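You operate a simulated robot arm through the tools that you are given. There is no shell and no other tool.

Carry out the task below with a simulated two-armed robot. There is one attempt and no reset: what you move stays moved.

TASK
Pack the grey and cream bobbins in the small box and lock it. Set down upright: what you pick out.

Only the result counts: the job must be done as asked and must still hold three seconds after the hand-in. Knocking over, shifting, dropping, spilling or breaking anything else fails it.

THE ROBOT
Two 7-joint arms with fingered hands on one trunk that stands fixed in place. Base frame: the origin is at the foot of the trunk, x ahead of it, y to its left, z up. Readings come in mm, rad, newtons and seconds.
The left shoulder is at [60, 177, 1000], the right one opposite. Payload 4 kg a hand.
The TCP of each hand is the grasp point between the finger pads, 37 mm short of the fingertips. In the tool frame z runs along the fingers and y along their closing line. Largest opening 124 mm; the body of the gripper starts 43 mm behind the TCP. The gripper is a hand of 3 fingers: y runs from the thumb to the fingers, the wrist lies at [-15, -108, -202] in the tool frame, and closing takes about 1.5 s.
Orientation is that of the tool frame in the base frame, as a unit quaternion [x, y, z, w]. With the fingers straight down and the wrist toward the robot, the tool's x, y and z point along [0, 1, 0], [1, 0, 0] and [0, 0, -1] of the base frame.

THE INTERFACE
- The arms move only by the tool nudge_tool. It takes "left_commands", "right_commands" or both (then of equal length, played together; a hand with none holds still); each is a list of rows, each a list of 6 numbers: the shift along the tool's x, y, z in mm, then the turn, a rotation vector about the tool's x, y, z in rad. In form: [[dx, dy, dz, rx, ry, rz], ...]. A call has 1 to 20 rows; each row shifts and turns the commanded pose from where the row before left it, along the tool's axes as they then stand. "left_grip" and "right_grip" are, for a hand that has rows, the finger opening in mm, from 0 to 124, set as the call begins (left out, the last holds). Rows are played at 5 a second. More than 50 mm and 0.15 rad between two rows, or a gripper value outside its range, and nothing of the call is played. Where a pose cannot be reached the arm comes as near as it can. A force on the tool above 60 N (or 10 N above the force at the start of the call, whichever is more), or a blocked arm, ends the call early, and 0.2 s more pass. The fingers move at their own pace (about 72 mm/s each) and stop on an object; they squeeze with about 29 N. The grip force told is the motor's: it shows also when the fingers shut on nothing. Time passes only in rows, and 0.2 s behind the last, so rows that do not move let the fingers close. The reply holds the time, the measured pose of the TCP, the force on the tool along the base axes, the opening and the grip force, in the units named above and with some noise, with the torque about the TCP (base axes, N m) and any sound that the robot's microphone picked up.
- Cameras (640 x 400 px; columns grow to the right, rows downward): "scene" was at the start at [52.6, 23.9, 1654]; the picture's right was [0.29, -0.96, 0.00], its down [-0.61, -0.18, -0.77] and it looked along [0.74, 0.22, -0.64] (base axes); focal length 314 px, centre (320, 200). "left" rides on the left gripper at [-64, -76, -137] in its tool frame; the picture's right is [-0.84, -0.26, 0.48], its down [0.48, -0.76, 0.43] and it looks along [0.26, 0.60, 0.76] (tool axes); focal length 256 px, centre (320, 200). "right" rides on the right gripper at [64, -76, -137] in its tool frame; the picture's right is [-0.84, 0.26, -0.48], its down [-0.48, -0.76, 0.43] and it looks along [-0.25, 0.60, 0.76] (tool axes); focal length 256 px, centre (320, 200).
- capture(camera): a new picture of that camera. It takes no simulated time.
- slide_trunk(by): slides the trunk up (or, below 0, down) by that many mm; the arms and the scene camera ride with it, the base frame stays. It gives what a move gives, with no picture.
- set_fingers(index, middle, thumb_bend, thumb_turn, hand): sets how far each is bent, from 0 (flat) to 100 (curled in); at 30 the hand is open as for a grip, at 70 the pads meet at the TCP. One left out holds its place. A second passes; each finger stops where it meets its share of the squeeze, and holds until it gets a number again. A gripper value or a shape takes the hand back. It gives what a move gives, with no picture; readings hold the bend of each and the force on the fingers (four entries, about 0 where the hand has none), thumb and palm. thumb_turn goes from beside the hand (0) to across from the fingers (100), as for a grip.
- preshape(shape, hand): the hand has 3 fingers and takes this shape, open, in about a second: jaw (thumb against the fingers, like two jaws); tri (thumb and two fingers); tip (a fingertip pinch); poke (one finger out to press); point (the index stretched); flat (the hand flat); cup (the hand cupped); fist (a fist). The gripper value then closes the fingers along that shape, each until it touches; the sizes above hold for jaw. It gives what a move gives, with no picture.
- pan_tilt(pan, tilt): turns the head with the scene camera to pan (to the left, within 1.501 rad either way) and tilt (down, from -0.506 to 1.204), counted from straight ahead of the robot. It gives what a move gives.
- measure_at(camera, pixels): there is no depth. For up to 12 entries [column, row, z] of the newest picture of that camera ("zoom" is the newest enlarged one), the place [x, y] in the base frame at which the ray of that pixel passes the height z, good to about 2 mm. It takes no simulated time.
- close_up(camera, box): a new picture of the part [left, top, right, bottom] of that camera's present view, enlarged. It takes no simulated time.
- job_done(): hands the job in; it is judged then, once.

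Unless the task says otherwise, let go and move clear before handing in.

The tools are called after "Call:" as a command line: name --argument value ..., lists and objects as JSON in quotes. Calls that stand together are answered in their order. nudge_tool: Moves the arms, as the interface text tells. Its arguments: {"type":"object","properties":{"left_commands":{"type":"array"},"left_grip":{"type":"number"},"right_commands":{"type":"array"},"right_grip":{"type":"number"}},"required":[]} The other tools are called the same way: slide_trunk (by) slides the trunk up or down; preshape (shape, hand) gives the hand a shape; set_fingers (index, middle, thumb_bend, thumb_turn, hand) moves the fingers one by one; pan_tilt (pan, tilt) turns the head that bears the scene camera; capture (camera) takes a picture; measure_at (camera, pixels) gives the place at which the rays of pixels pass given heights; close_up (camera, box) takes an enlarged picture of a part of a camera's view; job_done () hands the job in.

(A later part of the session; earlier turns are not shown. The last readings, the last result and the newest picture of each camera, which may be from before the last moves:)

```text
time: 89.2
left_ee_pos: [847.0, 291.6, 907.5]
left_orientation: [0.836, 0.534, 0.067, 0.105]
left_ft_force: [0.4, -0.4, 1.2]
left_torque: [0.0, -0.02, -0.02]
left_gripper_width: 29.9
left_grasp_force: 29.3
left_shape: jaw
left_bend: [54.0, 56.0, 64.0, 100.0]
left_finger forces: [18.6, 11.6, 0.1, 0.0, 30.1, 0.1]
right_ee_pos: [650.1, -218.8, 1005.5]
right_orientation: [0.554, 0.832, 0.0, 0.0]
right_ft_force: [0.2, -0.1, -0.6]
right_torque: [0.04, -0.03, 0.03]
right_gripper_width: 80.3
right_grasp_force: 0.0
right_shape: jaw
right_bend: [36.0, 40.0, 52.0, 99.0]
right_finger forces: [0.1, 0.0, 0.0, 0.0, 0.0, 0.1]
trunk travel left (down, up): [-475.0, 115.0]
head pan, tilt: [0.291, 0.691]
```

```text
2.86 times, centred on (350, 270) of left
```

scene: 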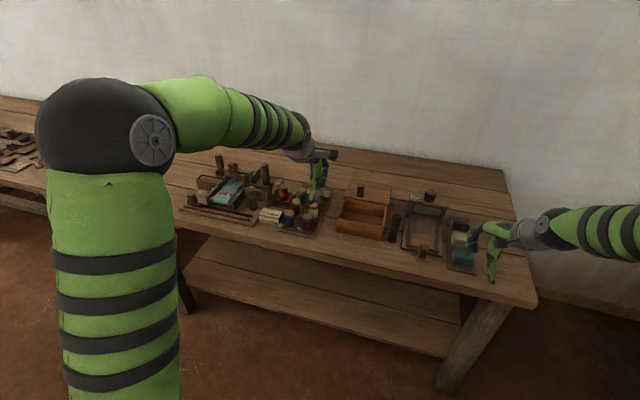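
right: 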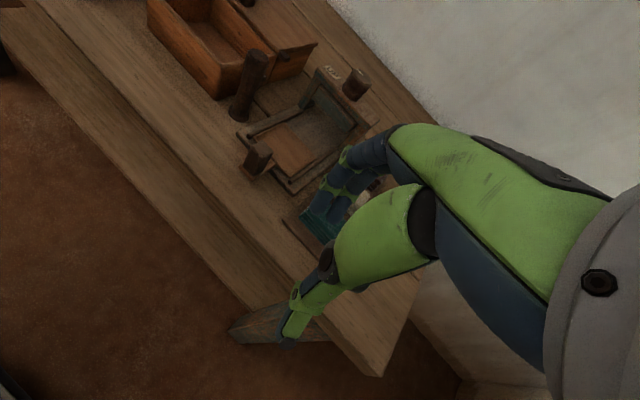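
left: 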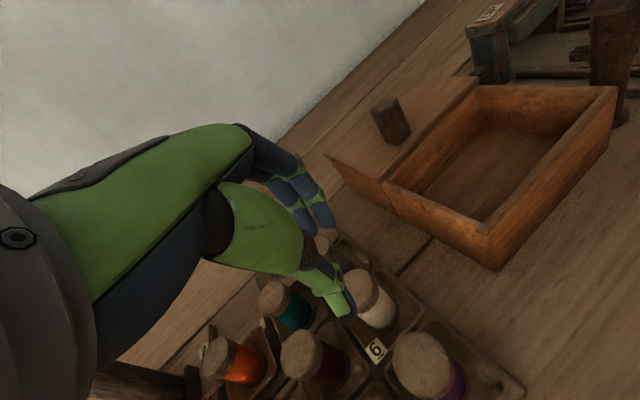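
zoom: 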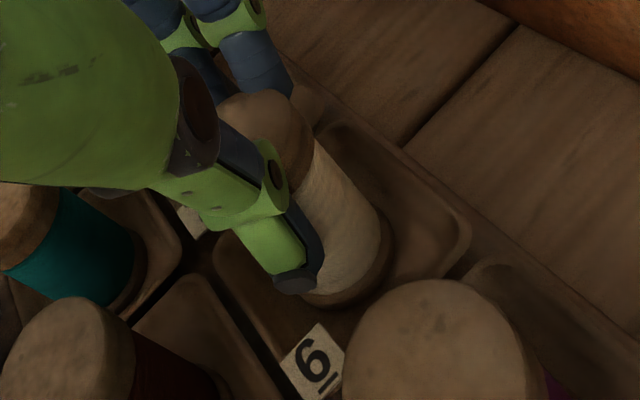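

Torque is now near zero and the bobbin is almost upright. I'll lift slowly and check the hold.

Call:
nudge_tool --left_commands '[[0, 2.5, -9.7, 0, 0, 0], [0, 2.5, -9.7, 0, 0, 0], [0, 0, 0, 0, 0, 0]]'

Call:
close_up --camera "scene" --box '[285, 175, 345, 235]'

Call:
nudge_tool --left_commands '[[0, 4.2, -16.5, 0, 0, 0], [0, 4.2, -16.5, 0, 0, 0], [0, 4.2, -16.5, 0, 0, 0], [0, 4.2, -16.5, 0, 0, 0], [0, 0, 0, 0, 0, 0]]'

Call:
close_up --camera "scene" --box '[280, 150, 350, 235]'

```text
time: 90.0
left_ee_pos: [846.1, 291.1, 927.0]
left_orientation: [0.837, 0.533, 0.067, 0.106]
left_ft_force: [0.4, -0.5, -0.1]
left_torque: [0.02, 0.03, 0.02]
left_gripper_width: 29.6
left_grasp_force: 29.1
left_shape: jaw
left_bend: [54.0, 56.0, 64.0, 100.0]
left_finger forces: [18.8, 11.5, 0.0, 0.0, 29.9, 0.1]
right_ee_pos: [650.5, -219.1, 1004.4]
right_orientation: [0.555, 0.832, 0.0, 0.0]
right_ft_force: [-1.2, 0.5, -0.3]
right_torque: [-0.01, 0.0, -0.03]
right_gripper_width: 80.2
right_grasp_force: 0.0
right_shape: jaw
right_bend: [36.0, 40.0, 52.0, 99.0]
right_finger forces: [0.1, 0.0, 0.0, 0.0, 0.0, 0.1]
trunk travel left (down, up): [-475.0, 115.0]
head pan, tilt: [0.291, 0.691]
```

```text
6.67 times, centred on (315, 205) of scene
```

zoom: 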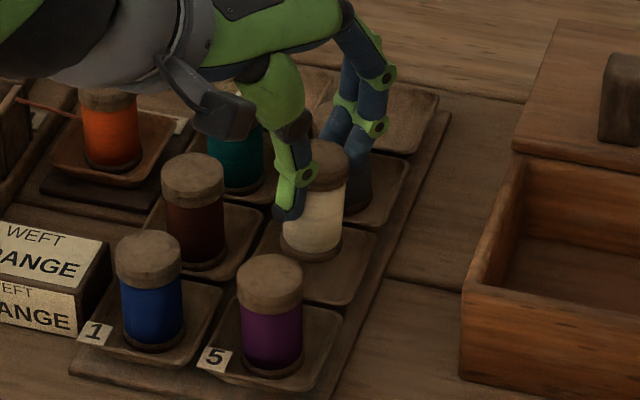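

```text
time: 91.2
left_ee_pos: [847.2, 291.3, 994.4]
left_orientation: [0.836, 0.534, 0.067, 0.105]
left_ft_force: [-0.7, -0.2, -0.1]
left_torque: [-0.01, -0.01, 0.01]
left_gripper_width: 29.5
left_grasp_force: 29.1
left_shape: jaw
left_bend: [54.0, 56.0, 64.0, 100.0]
left_finger forces: [18.7, 11.6, 0.0, 0.0, 29.8, 0.0]
right_ee_pos: [651.5, -220.4, 1004.1]
right_orientation: [0.555, 0.832, 0.0, 0.0]
right_ft_force: [-1.5, -0.8, -0.6]
right_torque: [0.01, 0.01, 0.0]
right_gripper_width: 80.4
right_grasp_force: 0.1
right_shape: jaw
right_bend: [36.0, 40.0, 52.0, 99.0]
right_finger forces: [0.0, 0.0, 0.1, 0.0, 0.0, 0.0]
trunk travel left (down, up): [-475.0, 115.0]
head pan, tilt: [0.291, 0.691]
```

```text
4.71 times, centred on (315, 192) of scene
```

zoom: 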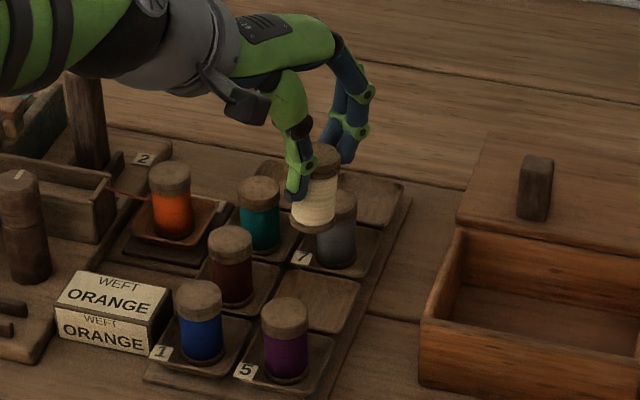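

The cream bobbin is lifted and held, leaning only slightly. I'll zoom on it to estimate its tilt before placing.

Call:
close_up --camera "scene" --box '[295, 165, 335, 205]'

Call:
capture --camera "left"

Call:
close_up --camera "left" --box '[300, 200, 420, 320]'

```text
10.00 times, centred on (315, 185) of scene
```

zoom: 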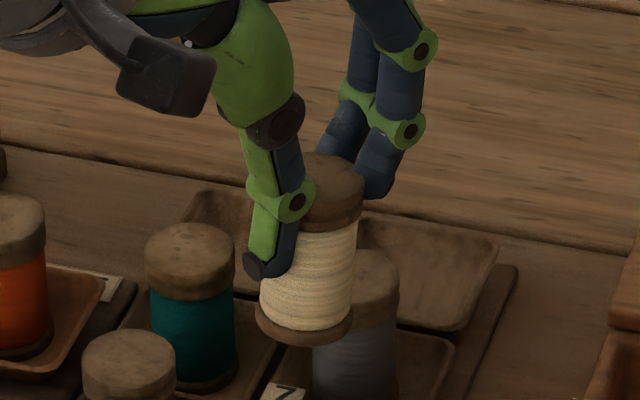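

```text
taken
```

left: 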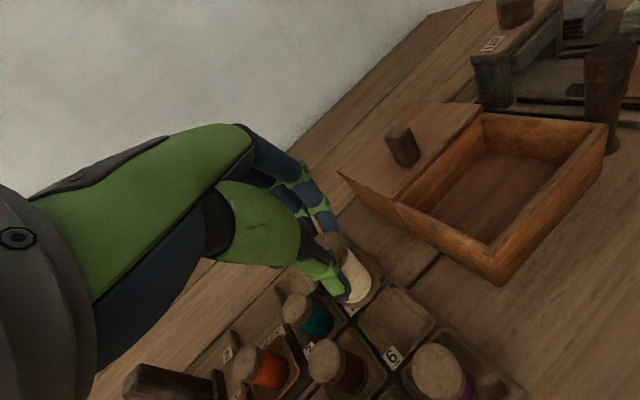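

```text
3.33 times, centred on (360, 260) of left
```

zoom: 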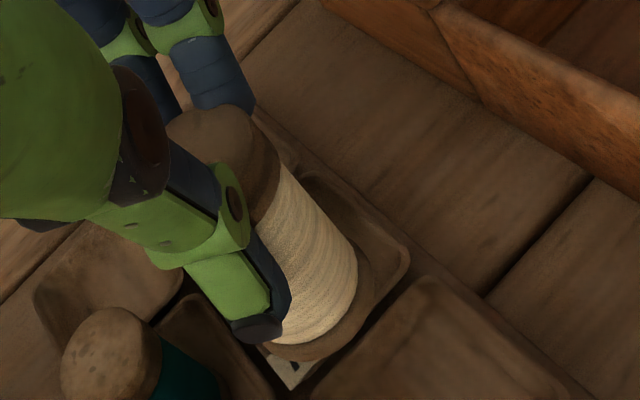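

The bobbin leans about 0.2 rad (top forward, away from the thumb). I'll pitch the hand a further −0.2 rad to bring it vertical, yaw back to face straight ahead, and check again.

Call:
nudge_tool --left_commands '[[0, 1.2, -4.8, 0, 0, 0], [0, 0, 0, -0.1, 0, 0], [0, 0, 0, -0.1, 0, 0], [0, 0, 0, 0, 0.0632, -0.1308], [0, 0, 0, 0, 0.0632, -0.1308], [0, 0, 0, 0, 0.0632, -0.1308], [0, 0, 0, 0, 0, 0]]'

Call:
capture --camera "scene"

Call:
close_up --camera "scene" --box '[290, 155, 340, 205]'

Call:
close_up --camera "left" --box '[300, 200, 420, 320]'

```text
time: 92.8
left_ee_pos: [846.8, 293.6, 999.9]
left_orientation: [0.688, 0.69, 0.159, 0.158]
left_ft_force: [0.7, -0.8, 0.1]
left_torque: [0.0, -0.01, -0.02]
left_gripper_width: 29.5
left_grasp_force: 29.2
left_shape: jaw
left_bend: [54.0, 56.0, 64.0, 100.0]
left_finger forces: [18.9, 11.5, 0.1, 0.0, 29.6, 0.1]
right_ee_pos: [651.8, -217.5, 1005.7]
right_orientation: [0.554, 0.832, 0.001, 0.0]
right_ft_force: [0.2, 0.4, -0.2]
right_torque: [-0.03, -0.03, 0.02]
right_gripper_width: 80.4
right_grasp_force: 0.1
right_shape: jaw
right_bend: [36.0, 40.0, 52.0, 99.0]
right_finger forces: [0.1, 0.0, 0.1, 0.0, 0.1, 0.1]
trunk travel left (down, up): [-475.0, 115.0]
head pan, tilt: [0.291, 0.691]
```

```text
taken
```

scene: 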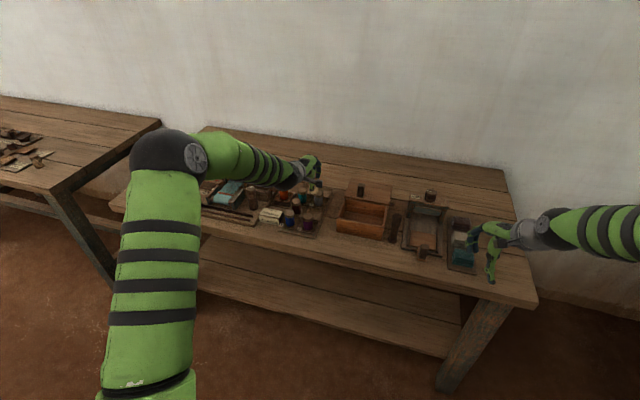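

```text
8.00 times, centred on (315, 180) of scene
```

zoom: 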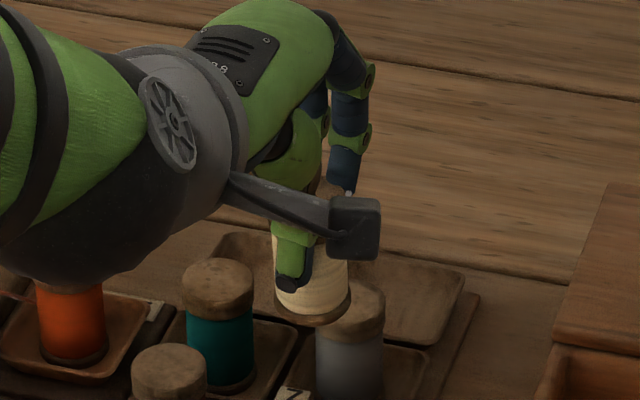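

```text
3.33 times, centred on (360, 260) of left
```

zoom: 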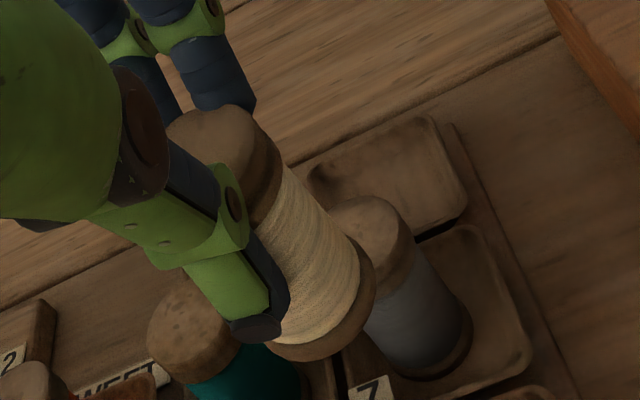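

The hand is level-facing with pitch 0.45 and the bobbin's edges now point at the vertical vanishing point, so it is upright. I'll carry it over the box to y≈85.

Call:
nudge_tool --left_commands '[[-41.3, 1.37, 0.66, 0, 0, 0], [-41.3, 1.37, 0.66, 0, 0, 0], [-41.3, 1.37, 0.66, 0, 0, 0], [-41.3, 1.37, 0.66, 0, 0, 0], [-41.3, 1.37, 0.66, 0, 0, 0], [0, 0, 0, 0, 0, 0]]'

Call:
capture --camera "scene"

Call:
close_up --camera "scene" --box '[325, 165, 405, 245]'

Call:
close_up --camera "right" --box '[130, 0, 330, 130]'

```text
time: 94.2
left_ee_pos: [852.6, 86.2, 999.1]
left_orientation: [0.69, 0.688, 0.158, 0.159]
left_ft_force: [-0.4, 0.1, -1.5]
left_torque: [-0.02, 0.01, 0.0]
left_gripper_width: 29.1
left_grasp_force: 28.9
left_shape: jaw
left_bend: [55.0, 56.0, 64.0, 100.0]
left_finger forces: [19.0, 11.4, 0.0, 0.0, 29.3, 0.0]
right_ee_pos: [650.3, -219.5, 1005.5]
right_orientation: [0.555, 0.832, 0.0, 0.0]
right_ft_force: [-0.4, 0.1, 0.2]
right_torque: [0.0, -0.04, 0.0]
right_gripper_width: 80.7
right_grasp_force: 0.2
right_shape: jaw
right_bend: [36.0, 40.0, 52.0, 99.0]
right_finger forces: [0.0, 0.0, 0.0, 0.0, 0.0, 0.0]
trunk travel left (down, up): [-475.0, 115.0]
head pan, tilt: [0.291, 0.691]
```

```text
taken
```

scene: 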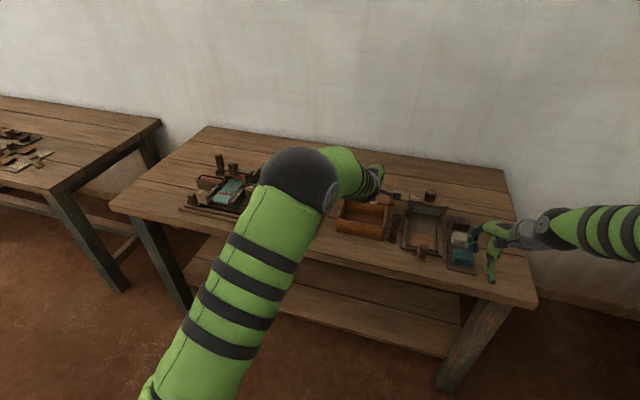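

```text
5.00 times, centred on (365, 205) of scene
```

zoom: 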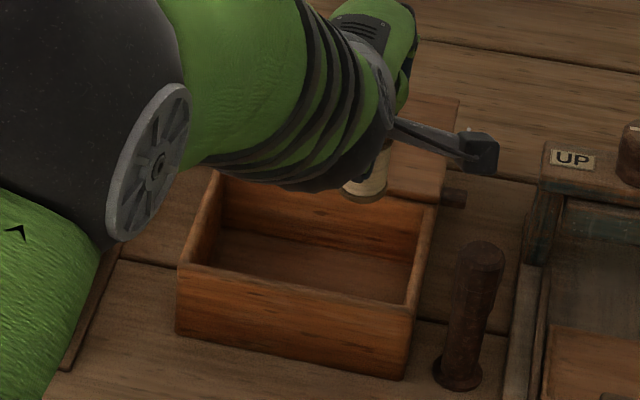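

```text
3.08 times, centred on (230, 65) of right
```

zoom: 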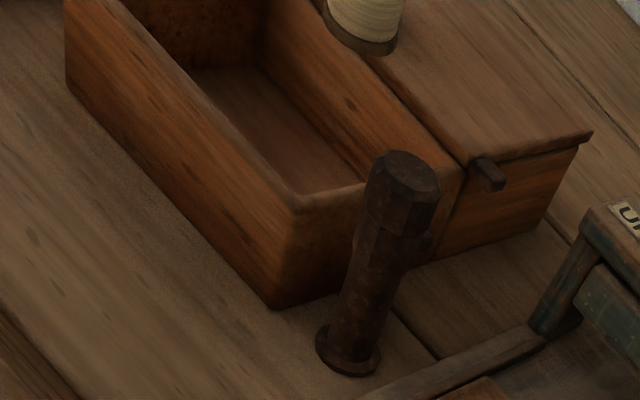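

The right camera sees the bobbin's bottom (zoom (365,40)) above the box, clear of the lid. I'll lower 70 mm, keeping x and y.

Call:
nudge_tool --left_commands '[[0, -7.6, 15.75, 0, 0, 0], [0, -7.6, 15.75, 0, 0, 0], [0, -7.6, 15.75, 0, 0, 0], [0, -7.6, 15.75, 0, 0, 0], [0, 0, 0, 0, 0, 0]]'

Call:
close_up --camera "right" --box '[130, 0, 330, 130]'

Call:
capture --camera "left"

Call:
close_up --camera "left" --box '[280, 200, 440, 340]'

```text
time: 95.4
left_ee_pos: [854.7, 85.8, 929.3]
left_orientation: [0.69, 0.689, 0.158, 0.158]
left_ft_force: [0.0, 0.1, -0.6]
left_torque: [-0.01, 0.03, -0.01]
left_gripper_width: 29.4
left_grasp_force: 28.8
left_shape: jaw
left_bend: [55.0, 56.0, 64.0, 100.0]
left_finger forces: [19.0, 11.5, 0.0, 0.1, 29.3, 0.1]
right_ee_pos: [650.6, -219.3, 1005.7]
right_orientation: [0.555, 0.832, 0.0, 0.0]
right_ft_force: [0.3, 0.4, 0.3]
right_torque: [-0.01, 0.03, -0.01]
right_gripper_width: 80.5
right_grasp_force: 0.0
right_shape: jaw
right_bend: [36.0, 40.0, 52.0, 99.0]
right_finger forces: [0.0, 0.0, 0.1, 0.0, 0.0, 0.0]
trunk travel left (down, up): [-475.0, 115.0]
head pan, tilt: [0.291, 0.691]
```

```text
3.08 times, centred on (230, 65) of right
```

zoom: 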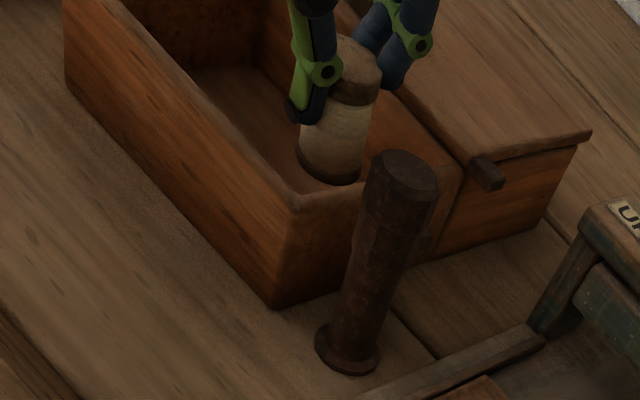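

```text
taken
```

left: 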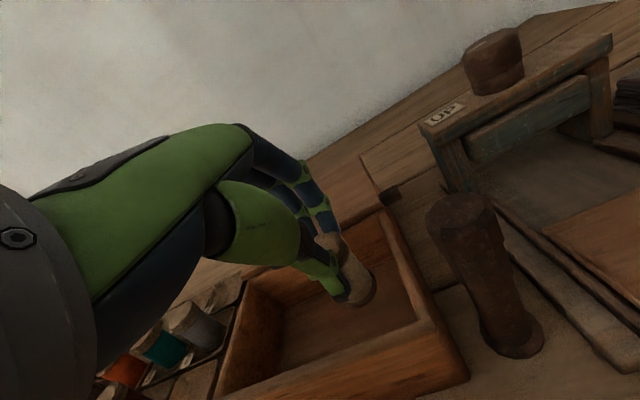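

```text
2.86 times, centred on (360, 270) of left
```

zoom: 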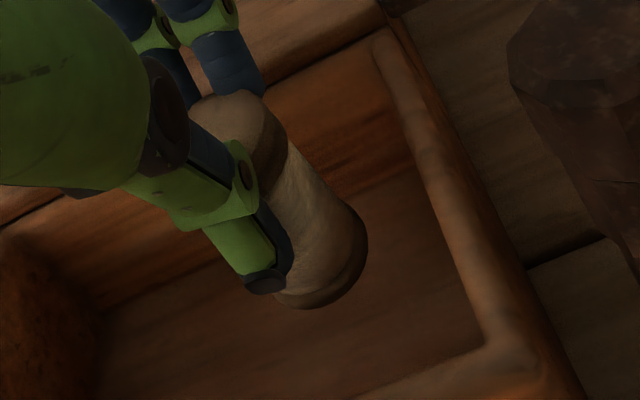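

The bobbin is going straight into the box with room on all sides. I'll lower in small steps, watching the vertical force.

Call:
nudge_tool --left_commands '[[0, -1.74, 3.6, 0, 0, 0], [0, -1.74, 3.6, 0, 0, 0], [0, -1.74, 3.6, 0, 0, 0], [0, -1.74, 3.6, 0, 0, 0], [0, 0, 0, 0, 0, 0]]'

Call:
close_up --camera "right" --box '[180, 0, 300, 90]'

Call:
close_up --camera "left" --box '[300, 200, 420, 320]'

```text
time: 96.6
left_ee_pos: [855.4, 84.3, 913.5]
left_orientation: [0.689, 0.689, 0.158, 0.158]
left_ft_force: [-1.1, -0.7, -0.1]
left_torque: [-0.01, 0.05, -0.04]
left_gripper_width: 29.4
left_grasp_force: 28.8
left_shape: jaw
left_bend: [55.0, 56.0, 64.0, 100.0]
left_finger forces: [19.1, 11.6, 0.0, 0.0, 29.3, 0.0]
right_ee_pos: [650.7, -219.3, 1006.5]
right_orientation: [0.555, 0.832, 0.0, 0.001]
right_ft_force: [0.0, 0.0, 0.2]
right_torque: [0.0, -0.01, 0.01]
right_gripper_width: 80.3
right_grasp_force: 0.1
right_shape: jaw
right_bend: [36.0, 40.0, 52.0, 99.0]
right_finger forces: [0.1, 0.0, 0.1, 0.0, 0.0, 0.1]
trunk travel left (down, up): [-475.0, 115.0]
head pan, tilt: [0.291, 0.691]
```

```text
4.44 times, centred on (240, 45) of right
```

zoom: 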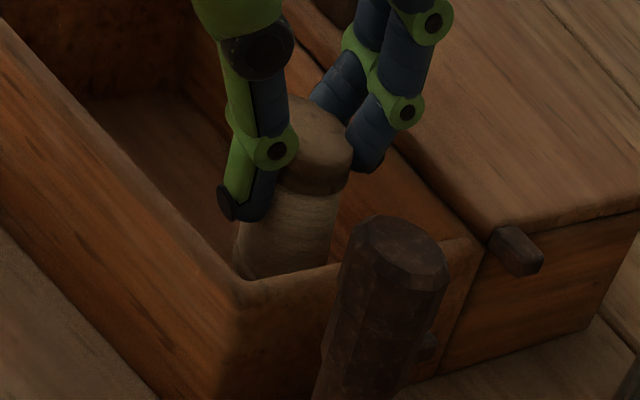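

```text
3.33 times, centred on (360, 260) of left
```

zoom: 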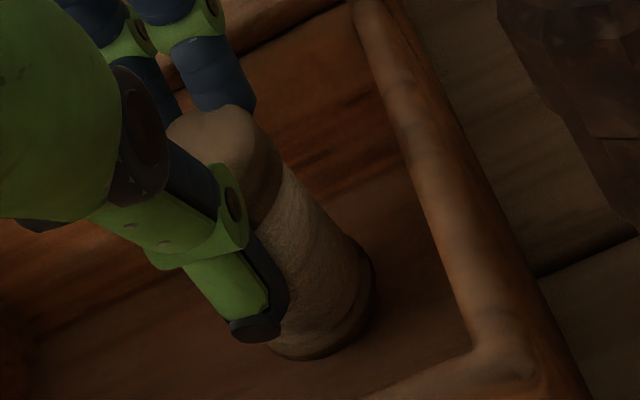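

No contact yet at z=913.5. Continuing down in 2 mm steps.

Call:
nudge_tool --left_commands '[[0, -0.87, 1.8, 0, 0, 0], [0, -0.87, 1.8, 0, 0, 0], [0, -0.87, 1.8, 0, 0, 0], [0, 0, 0, 0, 0, 0]]'

Call:
nudge_tool --left_commands '[[0, -0.65, 1.35, 0, 0, 0], [0, -0.65, 1.35, 0, 0, 0], [0, 0, 0, 0, 0, 0]]'

Call:
close_up --camera "left" --box '[300, 200, 420, 320]'

```text
time: 97.6
left_ee_pos: [854.7, 84.6, 907.0]
left_orientation: [0.69, 0.689, 0.158, 0.158]
left_ft_force: [-0.9, 0.6, -0.9]
left_torque: [0.01, 0.0, 0.05]
left_gripper_width: 29.2
left_grasp_force: 28.8
left_shape: jaw
left_bend: [55.0, 56.0, 64.0, 100.0]
left_finger forces: [19.1, 11.5, 0.0, 0.0, 29.3, 0.0]
right_ee_pos: [650.3, -220.5, 1005.9]
right_orientation: [0.555, 0.832, 0.0, 0.0]
right_ft_force: [0.1, -0.4, 1.2]
right_torque: [0.02, -0.01, -0.01]
right_gripper_width: 80.5
right_grasp_force: 0.0
right_shape: jaw
right_bend: [36.0, 40.0, 52.0, 99.0]
right_finger forces: [0.1, 0.0, 0.0, 0.1, 0.0, 0.0]
trunk travel left (down, up): [-475.0, 115.0]
head pan, tilt: [0.291, 0.691]
```

```text
time: 98.4
left_ee_pos: [855.8, 84.6, 904.7]
left_orientation: [0.689, 0.689, 0.158, 0.158]
left_ft_force: [0.8, 0.2, -0.3]
left_torque: [-0.01, 0.0, 0.05]
left_gripper_width: 29.6
left_grasp_force: 29.1
left_shape: jaw
left_bend: [55.0, 56.0, 64.0, 100.0]
left_finger forces: [19.0, 11.5, 0.1, 0.1, 29.3, 0.0]
right_ee_pos: [650.4, -219.1, 1005.2]
right_orientation: [0.555, 0.832, 0.0, 0.0]
right_ft_force: [0.4, -0.6, 0.2]
right_torque: [0.01, 0.0, 0.0]
right_gripper_width: 80.3
right_grasp_force: 0.0
right_shape: jaw
right_bend: [36.0, 40.0, 52.0, 99.0]
right_finger forces: [0.1, 0.0, 0.0, 0.0, 0.0, 0.0]
trunk travel left (down, up): [-475.0, 115.0]
head pan, tilt: [0.291, 0.691]
```

```text
3.33 times, centred on (360, 260) of left
```

zoom: 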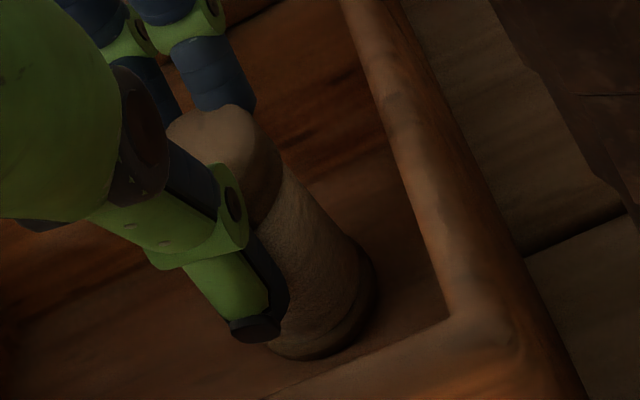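

Still free at z=904.7. I'll keep stepping 1.5 mm at a time until contact shows.

Call:
nudge_tool --left_commands '[[0, -0.65, 1.35, 0, 0, 0], [0, -0.65, 1.35, 0, 0, 0], [0, 0, 0, 0, 0, 0]]'

Call:
nudge_tool --left_commands '[[0, -0.65, 1.35, 0, 0, 0], [0, 0, 0, 0, 0, 0]]'

Call:
nudge_tool --left_commands '[[0, -0.65, 1.35, 0, 0, 0], [0, 0, 0, 0, 0, 0]]'

```text
time: 99.2
left_ee_pos: [855.4, 84.3, 901.5]
left_orientation: [0.69, 0.689, 0.158, 0.158]
left_ft_force: [0.1, -0.7, 3.8]
left_torque: [0.0, -0.06, -0.01]
left_gripper_width: 28.6
left_grasp_force: 28.7
left_shape: jaw
left_bend: [55.0, 56.0, 64.0, 100.0]
left_finger forces: [19.8, 11.9, 0.0, 0.0, 30.2, 0.0]
right_ee_pos: [651.2, -219.4, 1005.2]
right_orientation: [0.555, 0.832, 0.001, 0.0]
right_ft_force: [-0.1, -0.1, 0.0]
right_torque: [0.02, -0.01, -0.01]
right_gripper_width: 80.5
right_grasp_force: 0.0
right_shape: jaw
right_bend: [36.0, 40.0, 52.0, 99.0]
right_finger forces: [0.1, 0.0, 0.0, 0.0, 0.0, 0.0]
trunk travel left (down, up): [-475.0, 115.0]
head pan, tilt: [0.291, 0.691]
```

```text
time: 99.8
left_ee_pos: [854.0, 84.1, 902.0]
left_orientation: [0.689, 0.689, 0.159, 0.159]
left_ft_force: [0.0, -0.4, 10.8]
left_torque: [-0.03, -0.07, 0.0]
left_gripper_width: 28.4
left_grasp_force: 28.7
left_shape: jaw
left_bend: [55.0, 56.0, 64.0, 100.0]
left_finger forces: [20.8, 12.9, 0.0, 0.0, 31.4, 0.1]
right_ee_pos: [650.3, -219.2, 1006.2]
right_orientation: [0.555, 0.832, 0.0, -0.001]
right_ft_force: [0.1, -0.3, -0.6]
right_torque: [0.0, 0.0, 0.01]
right_gripper_width: 80.6
right_grasp_force: 0.1
right_shape: jaw
right_bend: [36.0, 40.0, 52.0, 99.0]
right_finger forces: [0.1, 0.0, 0.0, 0.0, 0.0, 0.0]
trunk travel left (down, up): [-475.0, 115.0]
head pan, tilt: [0.291, 0.691]
```

```text
time: 100.4
left_ee_pos: [854.0, 84.9, 900.8]
left_orientation: [0.689, 0.689, 0.159, 0.159]
left_ft_force: [0.9, -0.9, 19.8]
left_torque: [-0.06, -0.16, -0.01]
left_gripper_width: 28.0
left_grasp_force: 28.9
left_shape: jaw
left_bend: [54.0, 56.0, 64.0, 100.0]
left_finger forces: [22.3, 13.4, 0.0, 0.1, 32.3, 0.1]
right_ee_pos: [649.7, -218.8, 1006.0]
right_orientation: [0.555, 0.832, 0.0, 0.001]
right_ft_force: [0.4, -0.7, -0.5]
right_torque: [0.0, -0.01, 0.02]
right_gripper_width: 80.2
right_grasp_force: 0.0
right_shape: jaw
right_bend: [36.0, 40.0, 52.0, 99.0]
right_finger forces: [0.0, 0.0, 0.1, 0.1, 0.1, 0.1]
trunk travel left (down, up): [-475.0, 115.0]
head pan, tilt: [0.291, 0.691]
```

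Contact: vertical force rose to ~20 N at z≈901, so the base is on the floor. I'll back off 1 mm and open the fingers modestly.

Call:
nudge_tool --left_commands '[[0, 0.5, -1.1, 0, 0, 0], [0, 0, 0, 0, 0, 0]]'

Call:
nudge_tool --left_commands '[[0, 0, 0, 0, 0, 0], [0, 0, 0, 0, 0, 0], [0, 0, 0, 0, 0, 0], [0, 0, 0, 0, 0, 0]]' --left_grip 48

Call:
close_up --camera "left" --box '[300, 200, 420, 320]'

Call:
close_up --camera "right" --box '[180, 0, 300, 90]'

```text
time: 101.0
left_ee_pos: [854.0, 85.6, 901.0]
left_orientation: [0.689, 0.689, 0.159, 0.158]
left_ft_force: [3.8, -1.1, 18.7]
left_torque: [-0.09, -0.26, 0.01]
left_gripper_width: 28.0
left_grasp_force: 29.1
left_shape: jaw
left_bend: [54.0, 56.0, 64.0, 100.0]
left_finger forces: [22.1, 13.4, 0.1, 0.0, 30.9, 0.1]
right_ee_pos: [650.5, -219.5, 1005.1]
right_orientation: [0.555, 0.832, 0.001, 0.001]
right_ft_force: [0.1, -0.1, -0.1]
right_torque: [0.01, -0.01, 0.01]
right_gripper_width: 80.4
right_grasp_force: 0.0
right_shape: jaw
right_bend: [36.0, 40.0, 52.0, 99.0]
right_finger forces: [0.0, 0.0, 0.0, 0.0, 0.0, 0.0]
trunk travel left (down, up): [-475.0, 115.0]
head pan, tilt: [0.291, 0.691]
```

```text
time: 102.0
left_ee_pos: [855.1, 85.2, 899.1]
left_orientation: [0.689, 0.69, 0.158, 0.156]
left_ft_force: [-0.7, 0.2, -0.1]
left_torque: [0.0, -0.02, -0.02]
left_gripper_width: 47.6
left_grasp_force: 0.1
left_shape: jaw
left_bend: [47.0, 51.0, 59.0, 100.0]
left_finger forces: [0.0, 0.0, 0.0, 0.0, 0.0, 0.0]
right_ee_pos: [650.8, -219.0, 1004.9]
right_orientation: [0.555, 0.832, 0.001, 0.0]
right_ft_force: [0.4, 0.7, -0.2]
right_torque: [-0.03, -0.01, -0.04]
right_gripper_width: 80.4
right_grasp_force: 0.1
right_shape: jaw
right_bend: [36.0, 40.0, 52.0, 99.0]
right_finger forces: [0.0, 0.0, 0.0, 0.1, 0.1, 0.0]
trunk travel left (down, up): [-475.0, 115.0]
head pan, tilt: [0.291, 0.691]
```

```text
3.33 times, centred on (360, 260) of left
```

zoom: 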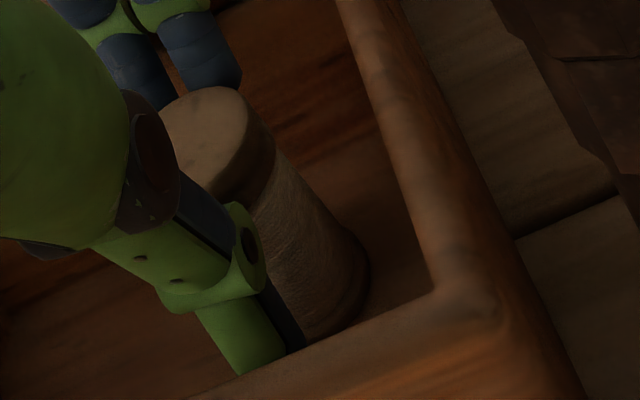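

```text
4.44 times, centred on (240, 45) of right
```

zoom: 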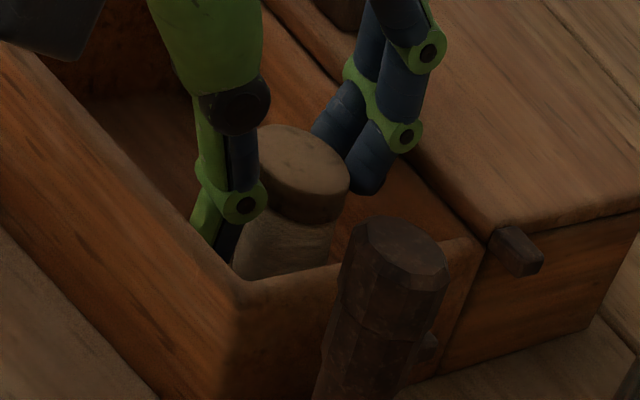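

The cream bobbin stands in the box. I'll open slightly more for clearance (to 58) and rise straight up slowly.

Call:
nudge_tool --left_commands '[[0, 0, 0, 0, 0, 0], [0, 0, 0, 0, 0, 0]]' --left_grip 58

Call:
close_up --camera "right" --box '[180, 0, 300, 90]'

Call:
close_up --camera "left" --box '[300, 200, 420, 320]'

```text
time: 102.6
left_ee_pos: [854.6, 84.3, 899.2]
left_orientation: [0.69, 0.689, 0.157, 0.158]
left_ft_force: [0.4, -0.3, 0.6]
left_torque: [-0.05, 0.05, -0.02]
left_gripper_width: 57.8
left_grasp_force: 0.1
left_shape: jaw
left_bend: [44.0, 47.0, 57.0, 100.0]
left_finger forces: [0.0, 0.0, 0.0, 0.0, 0.0, 0.1]
right_ee_pos: [650.5, -219.4, 1004.4]
right_orientation: [0.555, 0.832, 0.0, -0.001]
right_ft_force: [-1.0, -0.4, 0.5]
right_torque: [0.02, -0.03, 0.04]
right_gripper_width: 80.4
right_grasp_force: 0.1
right_shape: jaw
right_bend: [36.0, 40.0, 52.0, 99.0]
right_finger forces: [0.0, 0.0, 0.0, 0.0, 0.0, 0.0]
trunk travel left (down, up): [-475.0, 115.0]
head pan, tilt: [0.291, 0.691]
```

```text
4.44 times, centred on (240, 45) of right
```

zoom: 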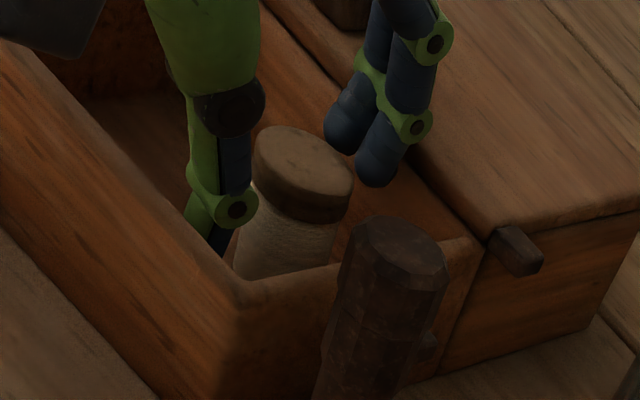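

```text
3.33 times, centred on (360, 260) of left
```

zoom: 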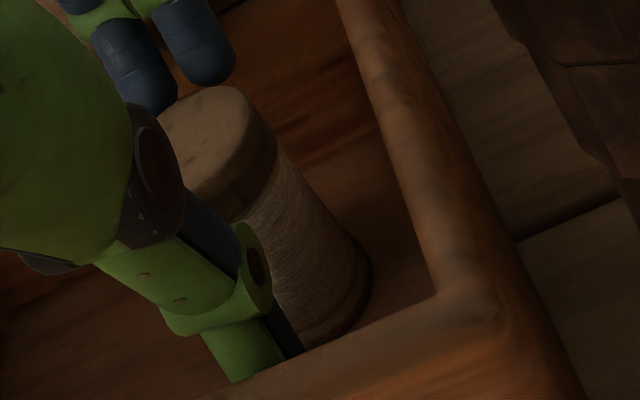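

Fingers are clear of the bobbin. Rising straight up 90 mm.

Call:
nudge_tool --left_commands '[[0, 2.2, -4.5, 0, 0, 0], [0, 4.35, -9, 0, 0, 0], [0, 6.5, -13.5, 0, 0, 0], [0, 6.5, -13.5, 0, 0, 0], [0, 6.5, -13.5, 0, 0, 0], [0, 6.5, -13.5, 0, 0, 0], [0, 6.5, -13.5, 0, 0, 0], [0, 0, 0, 0, 0, 0]]'

Call:
close_up --camera "right" --box '[130, 0, 330, 130]'

Call:
capture --camera "left"

Call:
close_up --camera "left" --box '[280, 180, 440, 340]'

```text
time: 104.4
left_ee_pos: [855.8, 84.5, 988.9]
left_orientation: [0.69, 0.689, 0.157, 0.157]
left_ft_force: [0.4, 1.1, -0.7]
left_torque: [-0.02, -0.02, 0.0]
left_gripper_width: 57.6
left_grasp_force: 0.1
left_shape: jaw
left_bend: [44.0, 47.0, 57.0, 100.0]
left_finger forces: [0.1, 0.0, 0.0, 0.0, 0.0, 0.0]
right_ee_pos: [651.3, -218.6, 1005.4]
right_orientation: [0.555, 0.832, 0.0, 0.0]
right_ft_force: [0.6, -0.1, 0.1]
right_torque: [0.01, -0.01, -0.02]
right_gripper_width: 80.6
right_grasp_force: 0.1
right_shape: jaw
right_bend: [36.0, 40.0, 52.0, 99.0]
right_finger forces: [0.0, 0.0, 0.0, 0.0, 0.0, 0.1]
trunk travel left (down, up): [-475.0, 115.0]
head pan, tilt: [0.291, 0.691]
```

```text
3.08 times, centred on (230, 65) of right
```

zoom: 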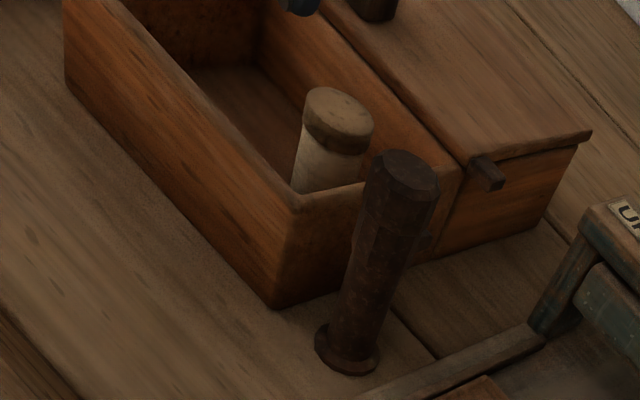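

```text
taken
```

left: 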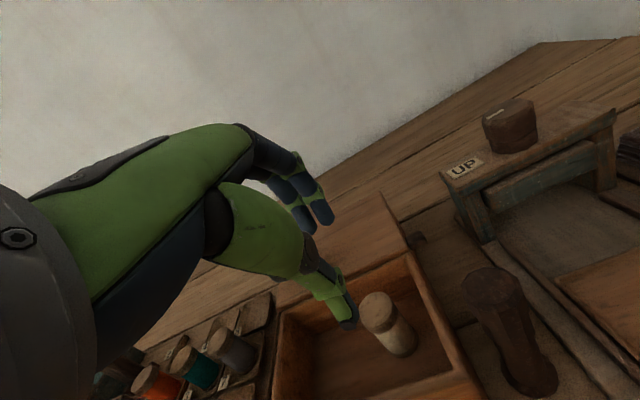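

```text
2.50 times, centred on (360, 260) of left
```

zoom: 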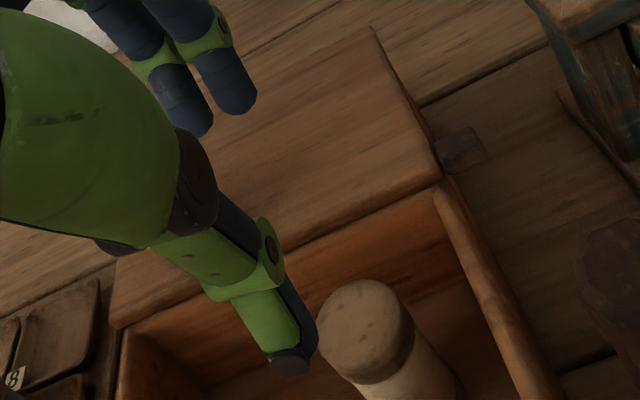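

The cream bobbin stands upright in the box, well clear of the walls. Next I'll move above the grey bobbin with pitch 0.35 and measure it with the hand camera.

Call:
nudge_tool --left_commands '[[34.25, 6.3, 5.6, 0, 0, 0], [34.25, 6.3, 5.6, 0, 0, 0], [34.25, 6.3, 5.6, 0, 0, 0], [34.25, 6.3, 5.6, 0, 0, 0], [34.25, 6.3, 5.6, 0, 0, 0], [34.25, 6.3, 5.6, 0, 0, 0], [0, 0, 0, 0.1, 0, 0], [0, 0, 0, 0, 0, 0]]' --left_grip 58

Call:
capture --camera "left"

Call:
close_up --camera "left" --box '[320, 220, 440, 340]'

Call:
close_up --camera "scene" --box '[280, 150, 380, 240]'

```text
time: 106.2
left_ee_pos: [902.8, 289.9, 974.6]
left_orientation: [0.696, 0.696, 0.123, 0.124]
left_ft_force: [0.1, 0.4, 0.2]
left_torque: [0.03, -0.03, -0.04]
left_gripper_width: 57.7
left_grasp_force: 0.0
left_shape: jaw
left_bend: [44.0, 47.0, 57.0, 100.0]
left_finger forces: [0.0, 0.0, 0.1, 0.0, 0.1, 0.0]
right_ee_pos: [650.8, -218.8, 1005.7]
right_orientation: [0.555, 0.832, 0.0, -0.001]
right_ft_force: [0.1, 0.2, 0.2]
right_torque: [0.01, 0.01, -0.02]
right_gripper_width: 80.3
right_grasp_force: 0.0
right_shape: jaw
right_bend: [36.0, 40.0, 52.0, 99.0]
right_finger forces: [0.1, 0.0, 0.0, 0.0, 0.0, 0.0]
trunk travel left (down, up): [-475.0, 115.0]
head pan, tilt: [0.291, 0.691]
```

```text
taken
```

left: 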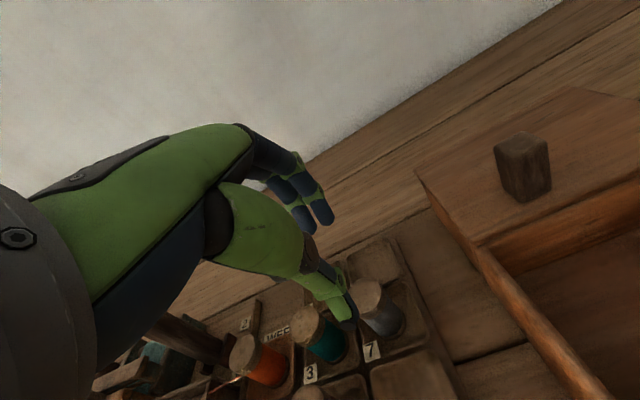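

```text
3.33 times, centred on (380, 280) of left
```

zoom: 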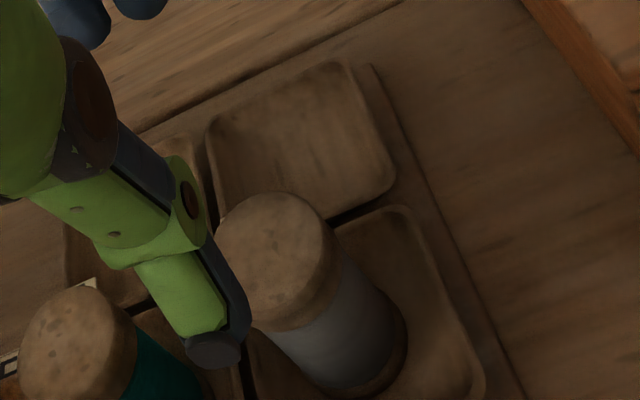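

```text
4.44 times, centred on (330, 195) of scene
```

zoom: 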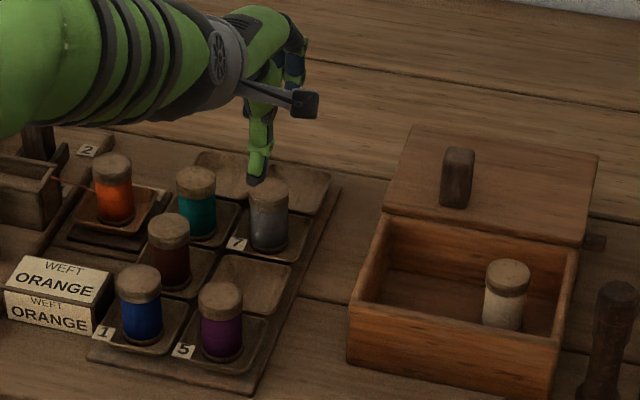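

The scene zoom shows cream in the box and grey alone ahead. I'll measure grey's cap rim (zoom left (222,235), top (272,193), right (328,245), bottom (270,322)).

Call:
measure_at --camera "left" --pixels '[[365.6, 297.5, 888], [365.6, 278, 888], [382.4, 293.6, 888], [365, 316.7, 888], [350.6, 290.6, 888], [378, 284, 888], [377, 309, 888]]'

Call:
close_up --camera "left" --box '[340, 270, 400, 330]'

```text
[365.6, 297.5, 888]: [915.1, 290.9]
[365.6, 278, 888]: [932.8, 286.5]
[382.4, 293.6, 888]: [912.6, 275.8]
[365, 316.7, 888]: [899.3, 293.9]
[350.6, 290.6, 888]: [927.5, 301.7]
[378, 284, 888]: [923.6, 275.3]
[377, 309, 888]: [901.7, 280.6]
```

```text
6.67 times, centred on (370, 300) of left
```

zoom: 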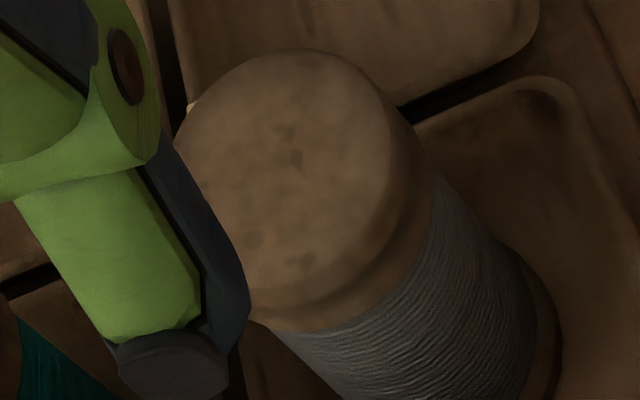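

Grey's cap centre is about [915.5,290.3]. I'll descend vertically to grasp height (TCP z≈906) with the thumb side now free.

Call:
nudge_tool --left_commands '[[0.25, -5.25, 16.4, 0, 0, 0], [0.25, -5.25, 16.4, 0, 0, 0], [0.25, -5.25, 16.4, 0, 0, 0], [0.25, -5.25, 16.3, 0, 0, 0], [0, 0, 0, 0, 0, 0]]' --left_grip 56

Call:
close_up --camera "scene" --box '[295, 165, 355, 225]'

Call:
close_up --camera "left" --box '[290, 200, 410, 340]'

```text
time: 107.4
left_ee_pos: [906.8, 291.0, 905.5]
left_orientation: [0.696, 0.696, 0.123, 0.123]
left_ft_force: [0.9, 0.1, 0.9]
left_torque: [0.01, -0.04, -0.03]
left_gripper_width: 56.7
left_grasp_force: 0.1
left_shape: jaw
left_bend: [44.0, 48.0, 57.0, 100.0]
left_finger forces: [0.1, 0.0, 0.0, 0.1, 0.0, 0.0]
right_ee_pos: [651.6, -219.5, 1006.0]
right_orientation: [0.555, 0.832, 0.0, 0.0]
right_ft_force: [0.0, -0.5, -0.6]
right_torque: [0.01, 0.05, -0.05]
right_gripper_width: 80.4
right_grasp_force: 0.0
right_shape: jaw
right_bend: [36.0, 40.0, 52.0, 99.0]
right_finger forces: [0.1, 0.0, 0.0, 0.0, 0.1, 0.0]
trunk travel left (down, up): [-475.0, 115.0]
head pan, tilt: [0.291, 0.691]
```

```text
6.67 times, centred on (325, 195) of scene
```

zoom: 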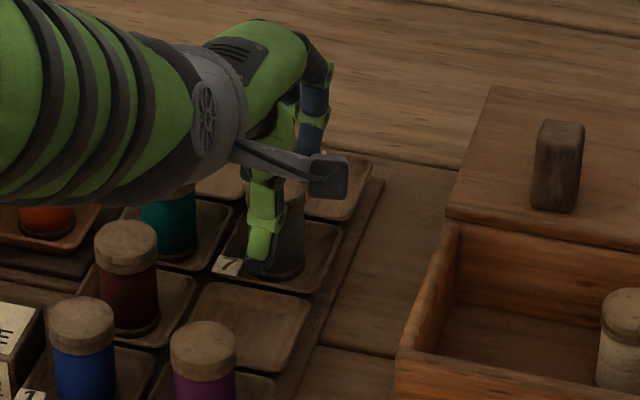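

```text
2.86 times, centred on (350, 270) of left
```

zoom: 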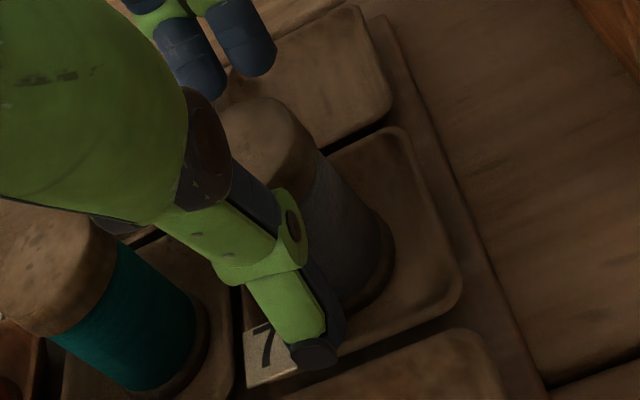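

Straddling grey correctly with nothing touched (forces ~0). Closing the grip.

Call:
nudge_tool --left_commands '[[0, 0, 0, 0, 0, 0], [0, 0, 0, 0, 0, 0], [0, 0, 0, 0, 0, 0], [0, 0, 0, 0, 0, 0], [0, 0, 0, 0, 0, 0], [0, 0, 0, 0, 0, 0]]' --left_grip 0

Call:
close_up --camera "left" --box '[290, 200, 410, 340]'

Call:
close_up --camera "scene" --box '[295, 165, 355, 225]'

```text
time: 108.8
left_ee_pos: [907.1, 291.5, 905.9]
left_orientation: [0.696, 0.697, 0.123, 0.122]
left_ft_force: [0.2, 0.3, 0.7]
left_torque: [0.0, 0.0, 0.0]
left_gripper_width: 30.8
left_grasp_force: 29.4
left_shape: jaw
left_bend: [54.0, 56.0, 63.0, 100.0]
left_finger forces: [17.7, 10.8, 0.0, 0.0, 27.9, 0.0]
right_ee_pos: [651.2, -219.2, 1006.7]
right_orientation: [0.554, 0.832, -0.001, 0.0]
right_ft_force: [0.1, -0.9, -0.7]
right_torque: [0.04, -0.02, 0.0]
right_gripper_width: 80.3
right_grasp_force: 0.1
right_shape: jaw
right_bend: [36.0, 40.0, 52.0, 99.0]
right_finger forces: [0.0, 0.0, 0.0, 0.1, 0.0, 0.1]
trunk travel left (down, up): [-475.0, 115.0]
head pan, tilt: [0.291, 0.691]
```

```text
2.86 times, centred on (350, 270) of left
```

zoom: 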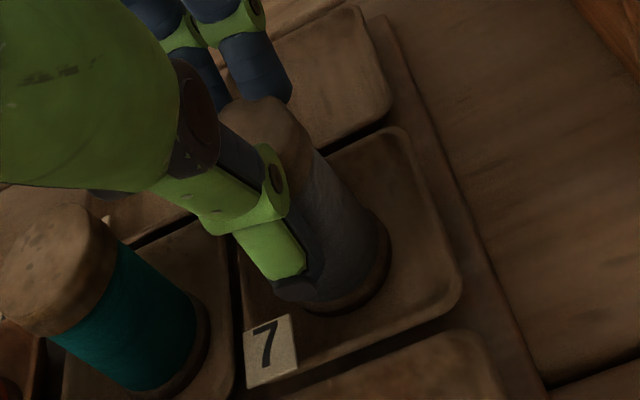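

```text
6.67 times, centred on (325, 195) of scene
```

zoom: 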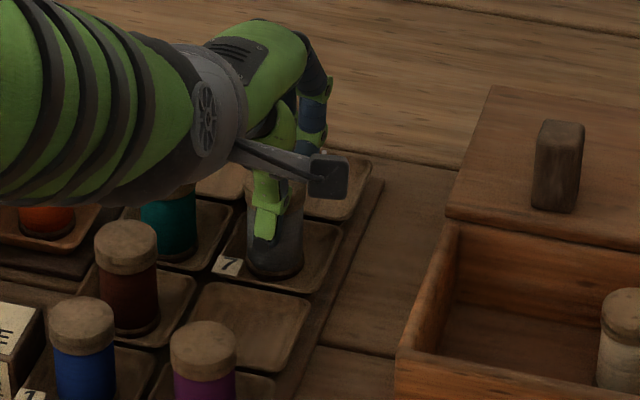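

Grey is held with zero net torque. Lifting straight up.

Call:
nudge_tool --left_commands '[[0, 3.4, -9.4, 0, 0, 0], [0, 3.4, -9.4, 0, 0, 0], [0, 5.1, -14.1, 0, 0, 0], [0, 5.1, -14.1, 0, 0, 0], [0, 5.1, -14.1, 0, 0, 0], [0, 5.1, -14.1, 0, 0, 0], [0, 5.1, -14.1, 0, 0, 0], [0, 0, 0, 0, 0, 0]]'

Call:
capture --camera "left"

Call:
close_up --camera "left" --box '[300, 200, 420, 320]'

Call:
close_up --camera "scene" --box '[295, 145, 355, 215]'

```text
time: 110.6
left_ee_pos: [906.6, 289.9, 1001.5]
left_orientation: [0.697, 0.696, 0.122, 0.123]
left_ft_force: [0.5, 0.4, -0.2]
left_torque: [0.01, 0.0, 0.0]
left_gripper_width: 30.6
left_grasp_force: 29.0
left_shape: jaw
left_bend: [54.0, 56.0, 63.0, 100.0]
left_finger forces: [17.7, 10.9, 0.0, 0.0, 27.8, 0.0]
right_ee_pos: [652.5, -220.0, 1004.7]
right_orientation: [0.555, 0.832, 0.0, 0.001]
right_ft_force: [0.2, 0.2, -0.1]
right_torque: [0.03, 0.02, 0.01]
right_gripper_width: 80.5
right_grasp_force: 0.1
right_shape: jaw
right_bend: [36.0, 40.0, 52.0, 99.0]
right_finger forces: [0.1, 0.0, 0.0, 0.0, 0.0, 0.1]
trunk travel left (down, up): [-475.0, 115.0]
head pan, tilt: [0.291, 0.691]
```

```text
taken
```

left: 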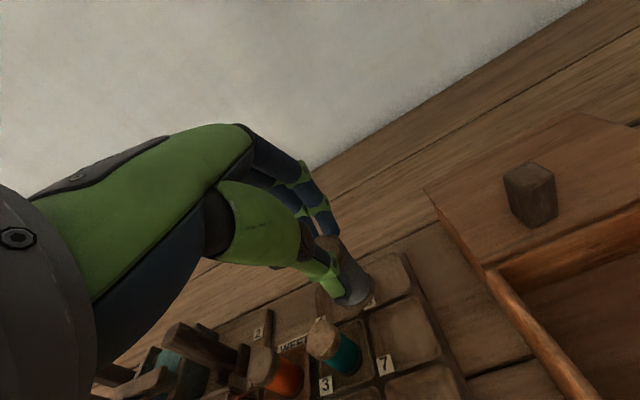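

```text
3.33 times, centred on (360, 260) of left
```

zoom: 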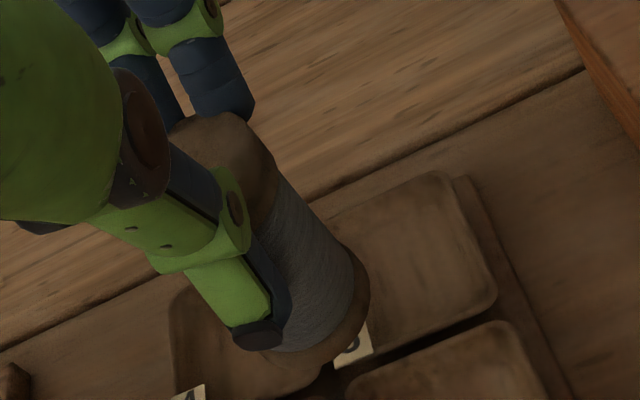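

```text
5.71 times, centred on (325, 180) of scene
```

zoom: 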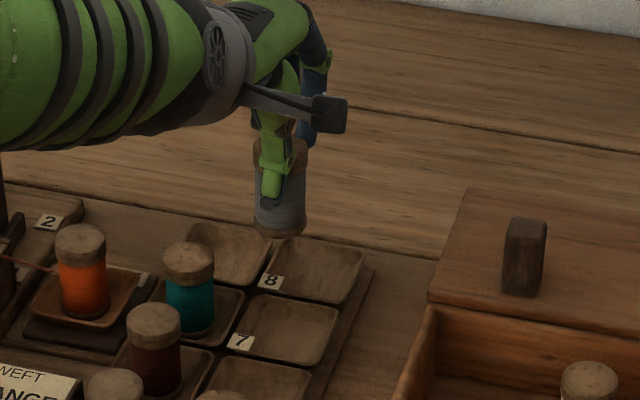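

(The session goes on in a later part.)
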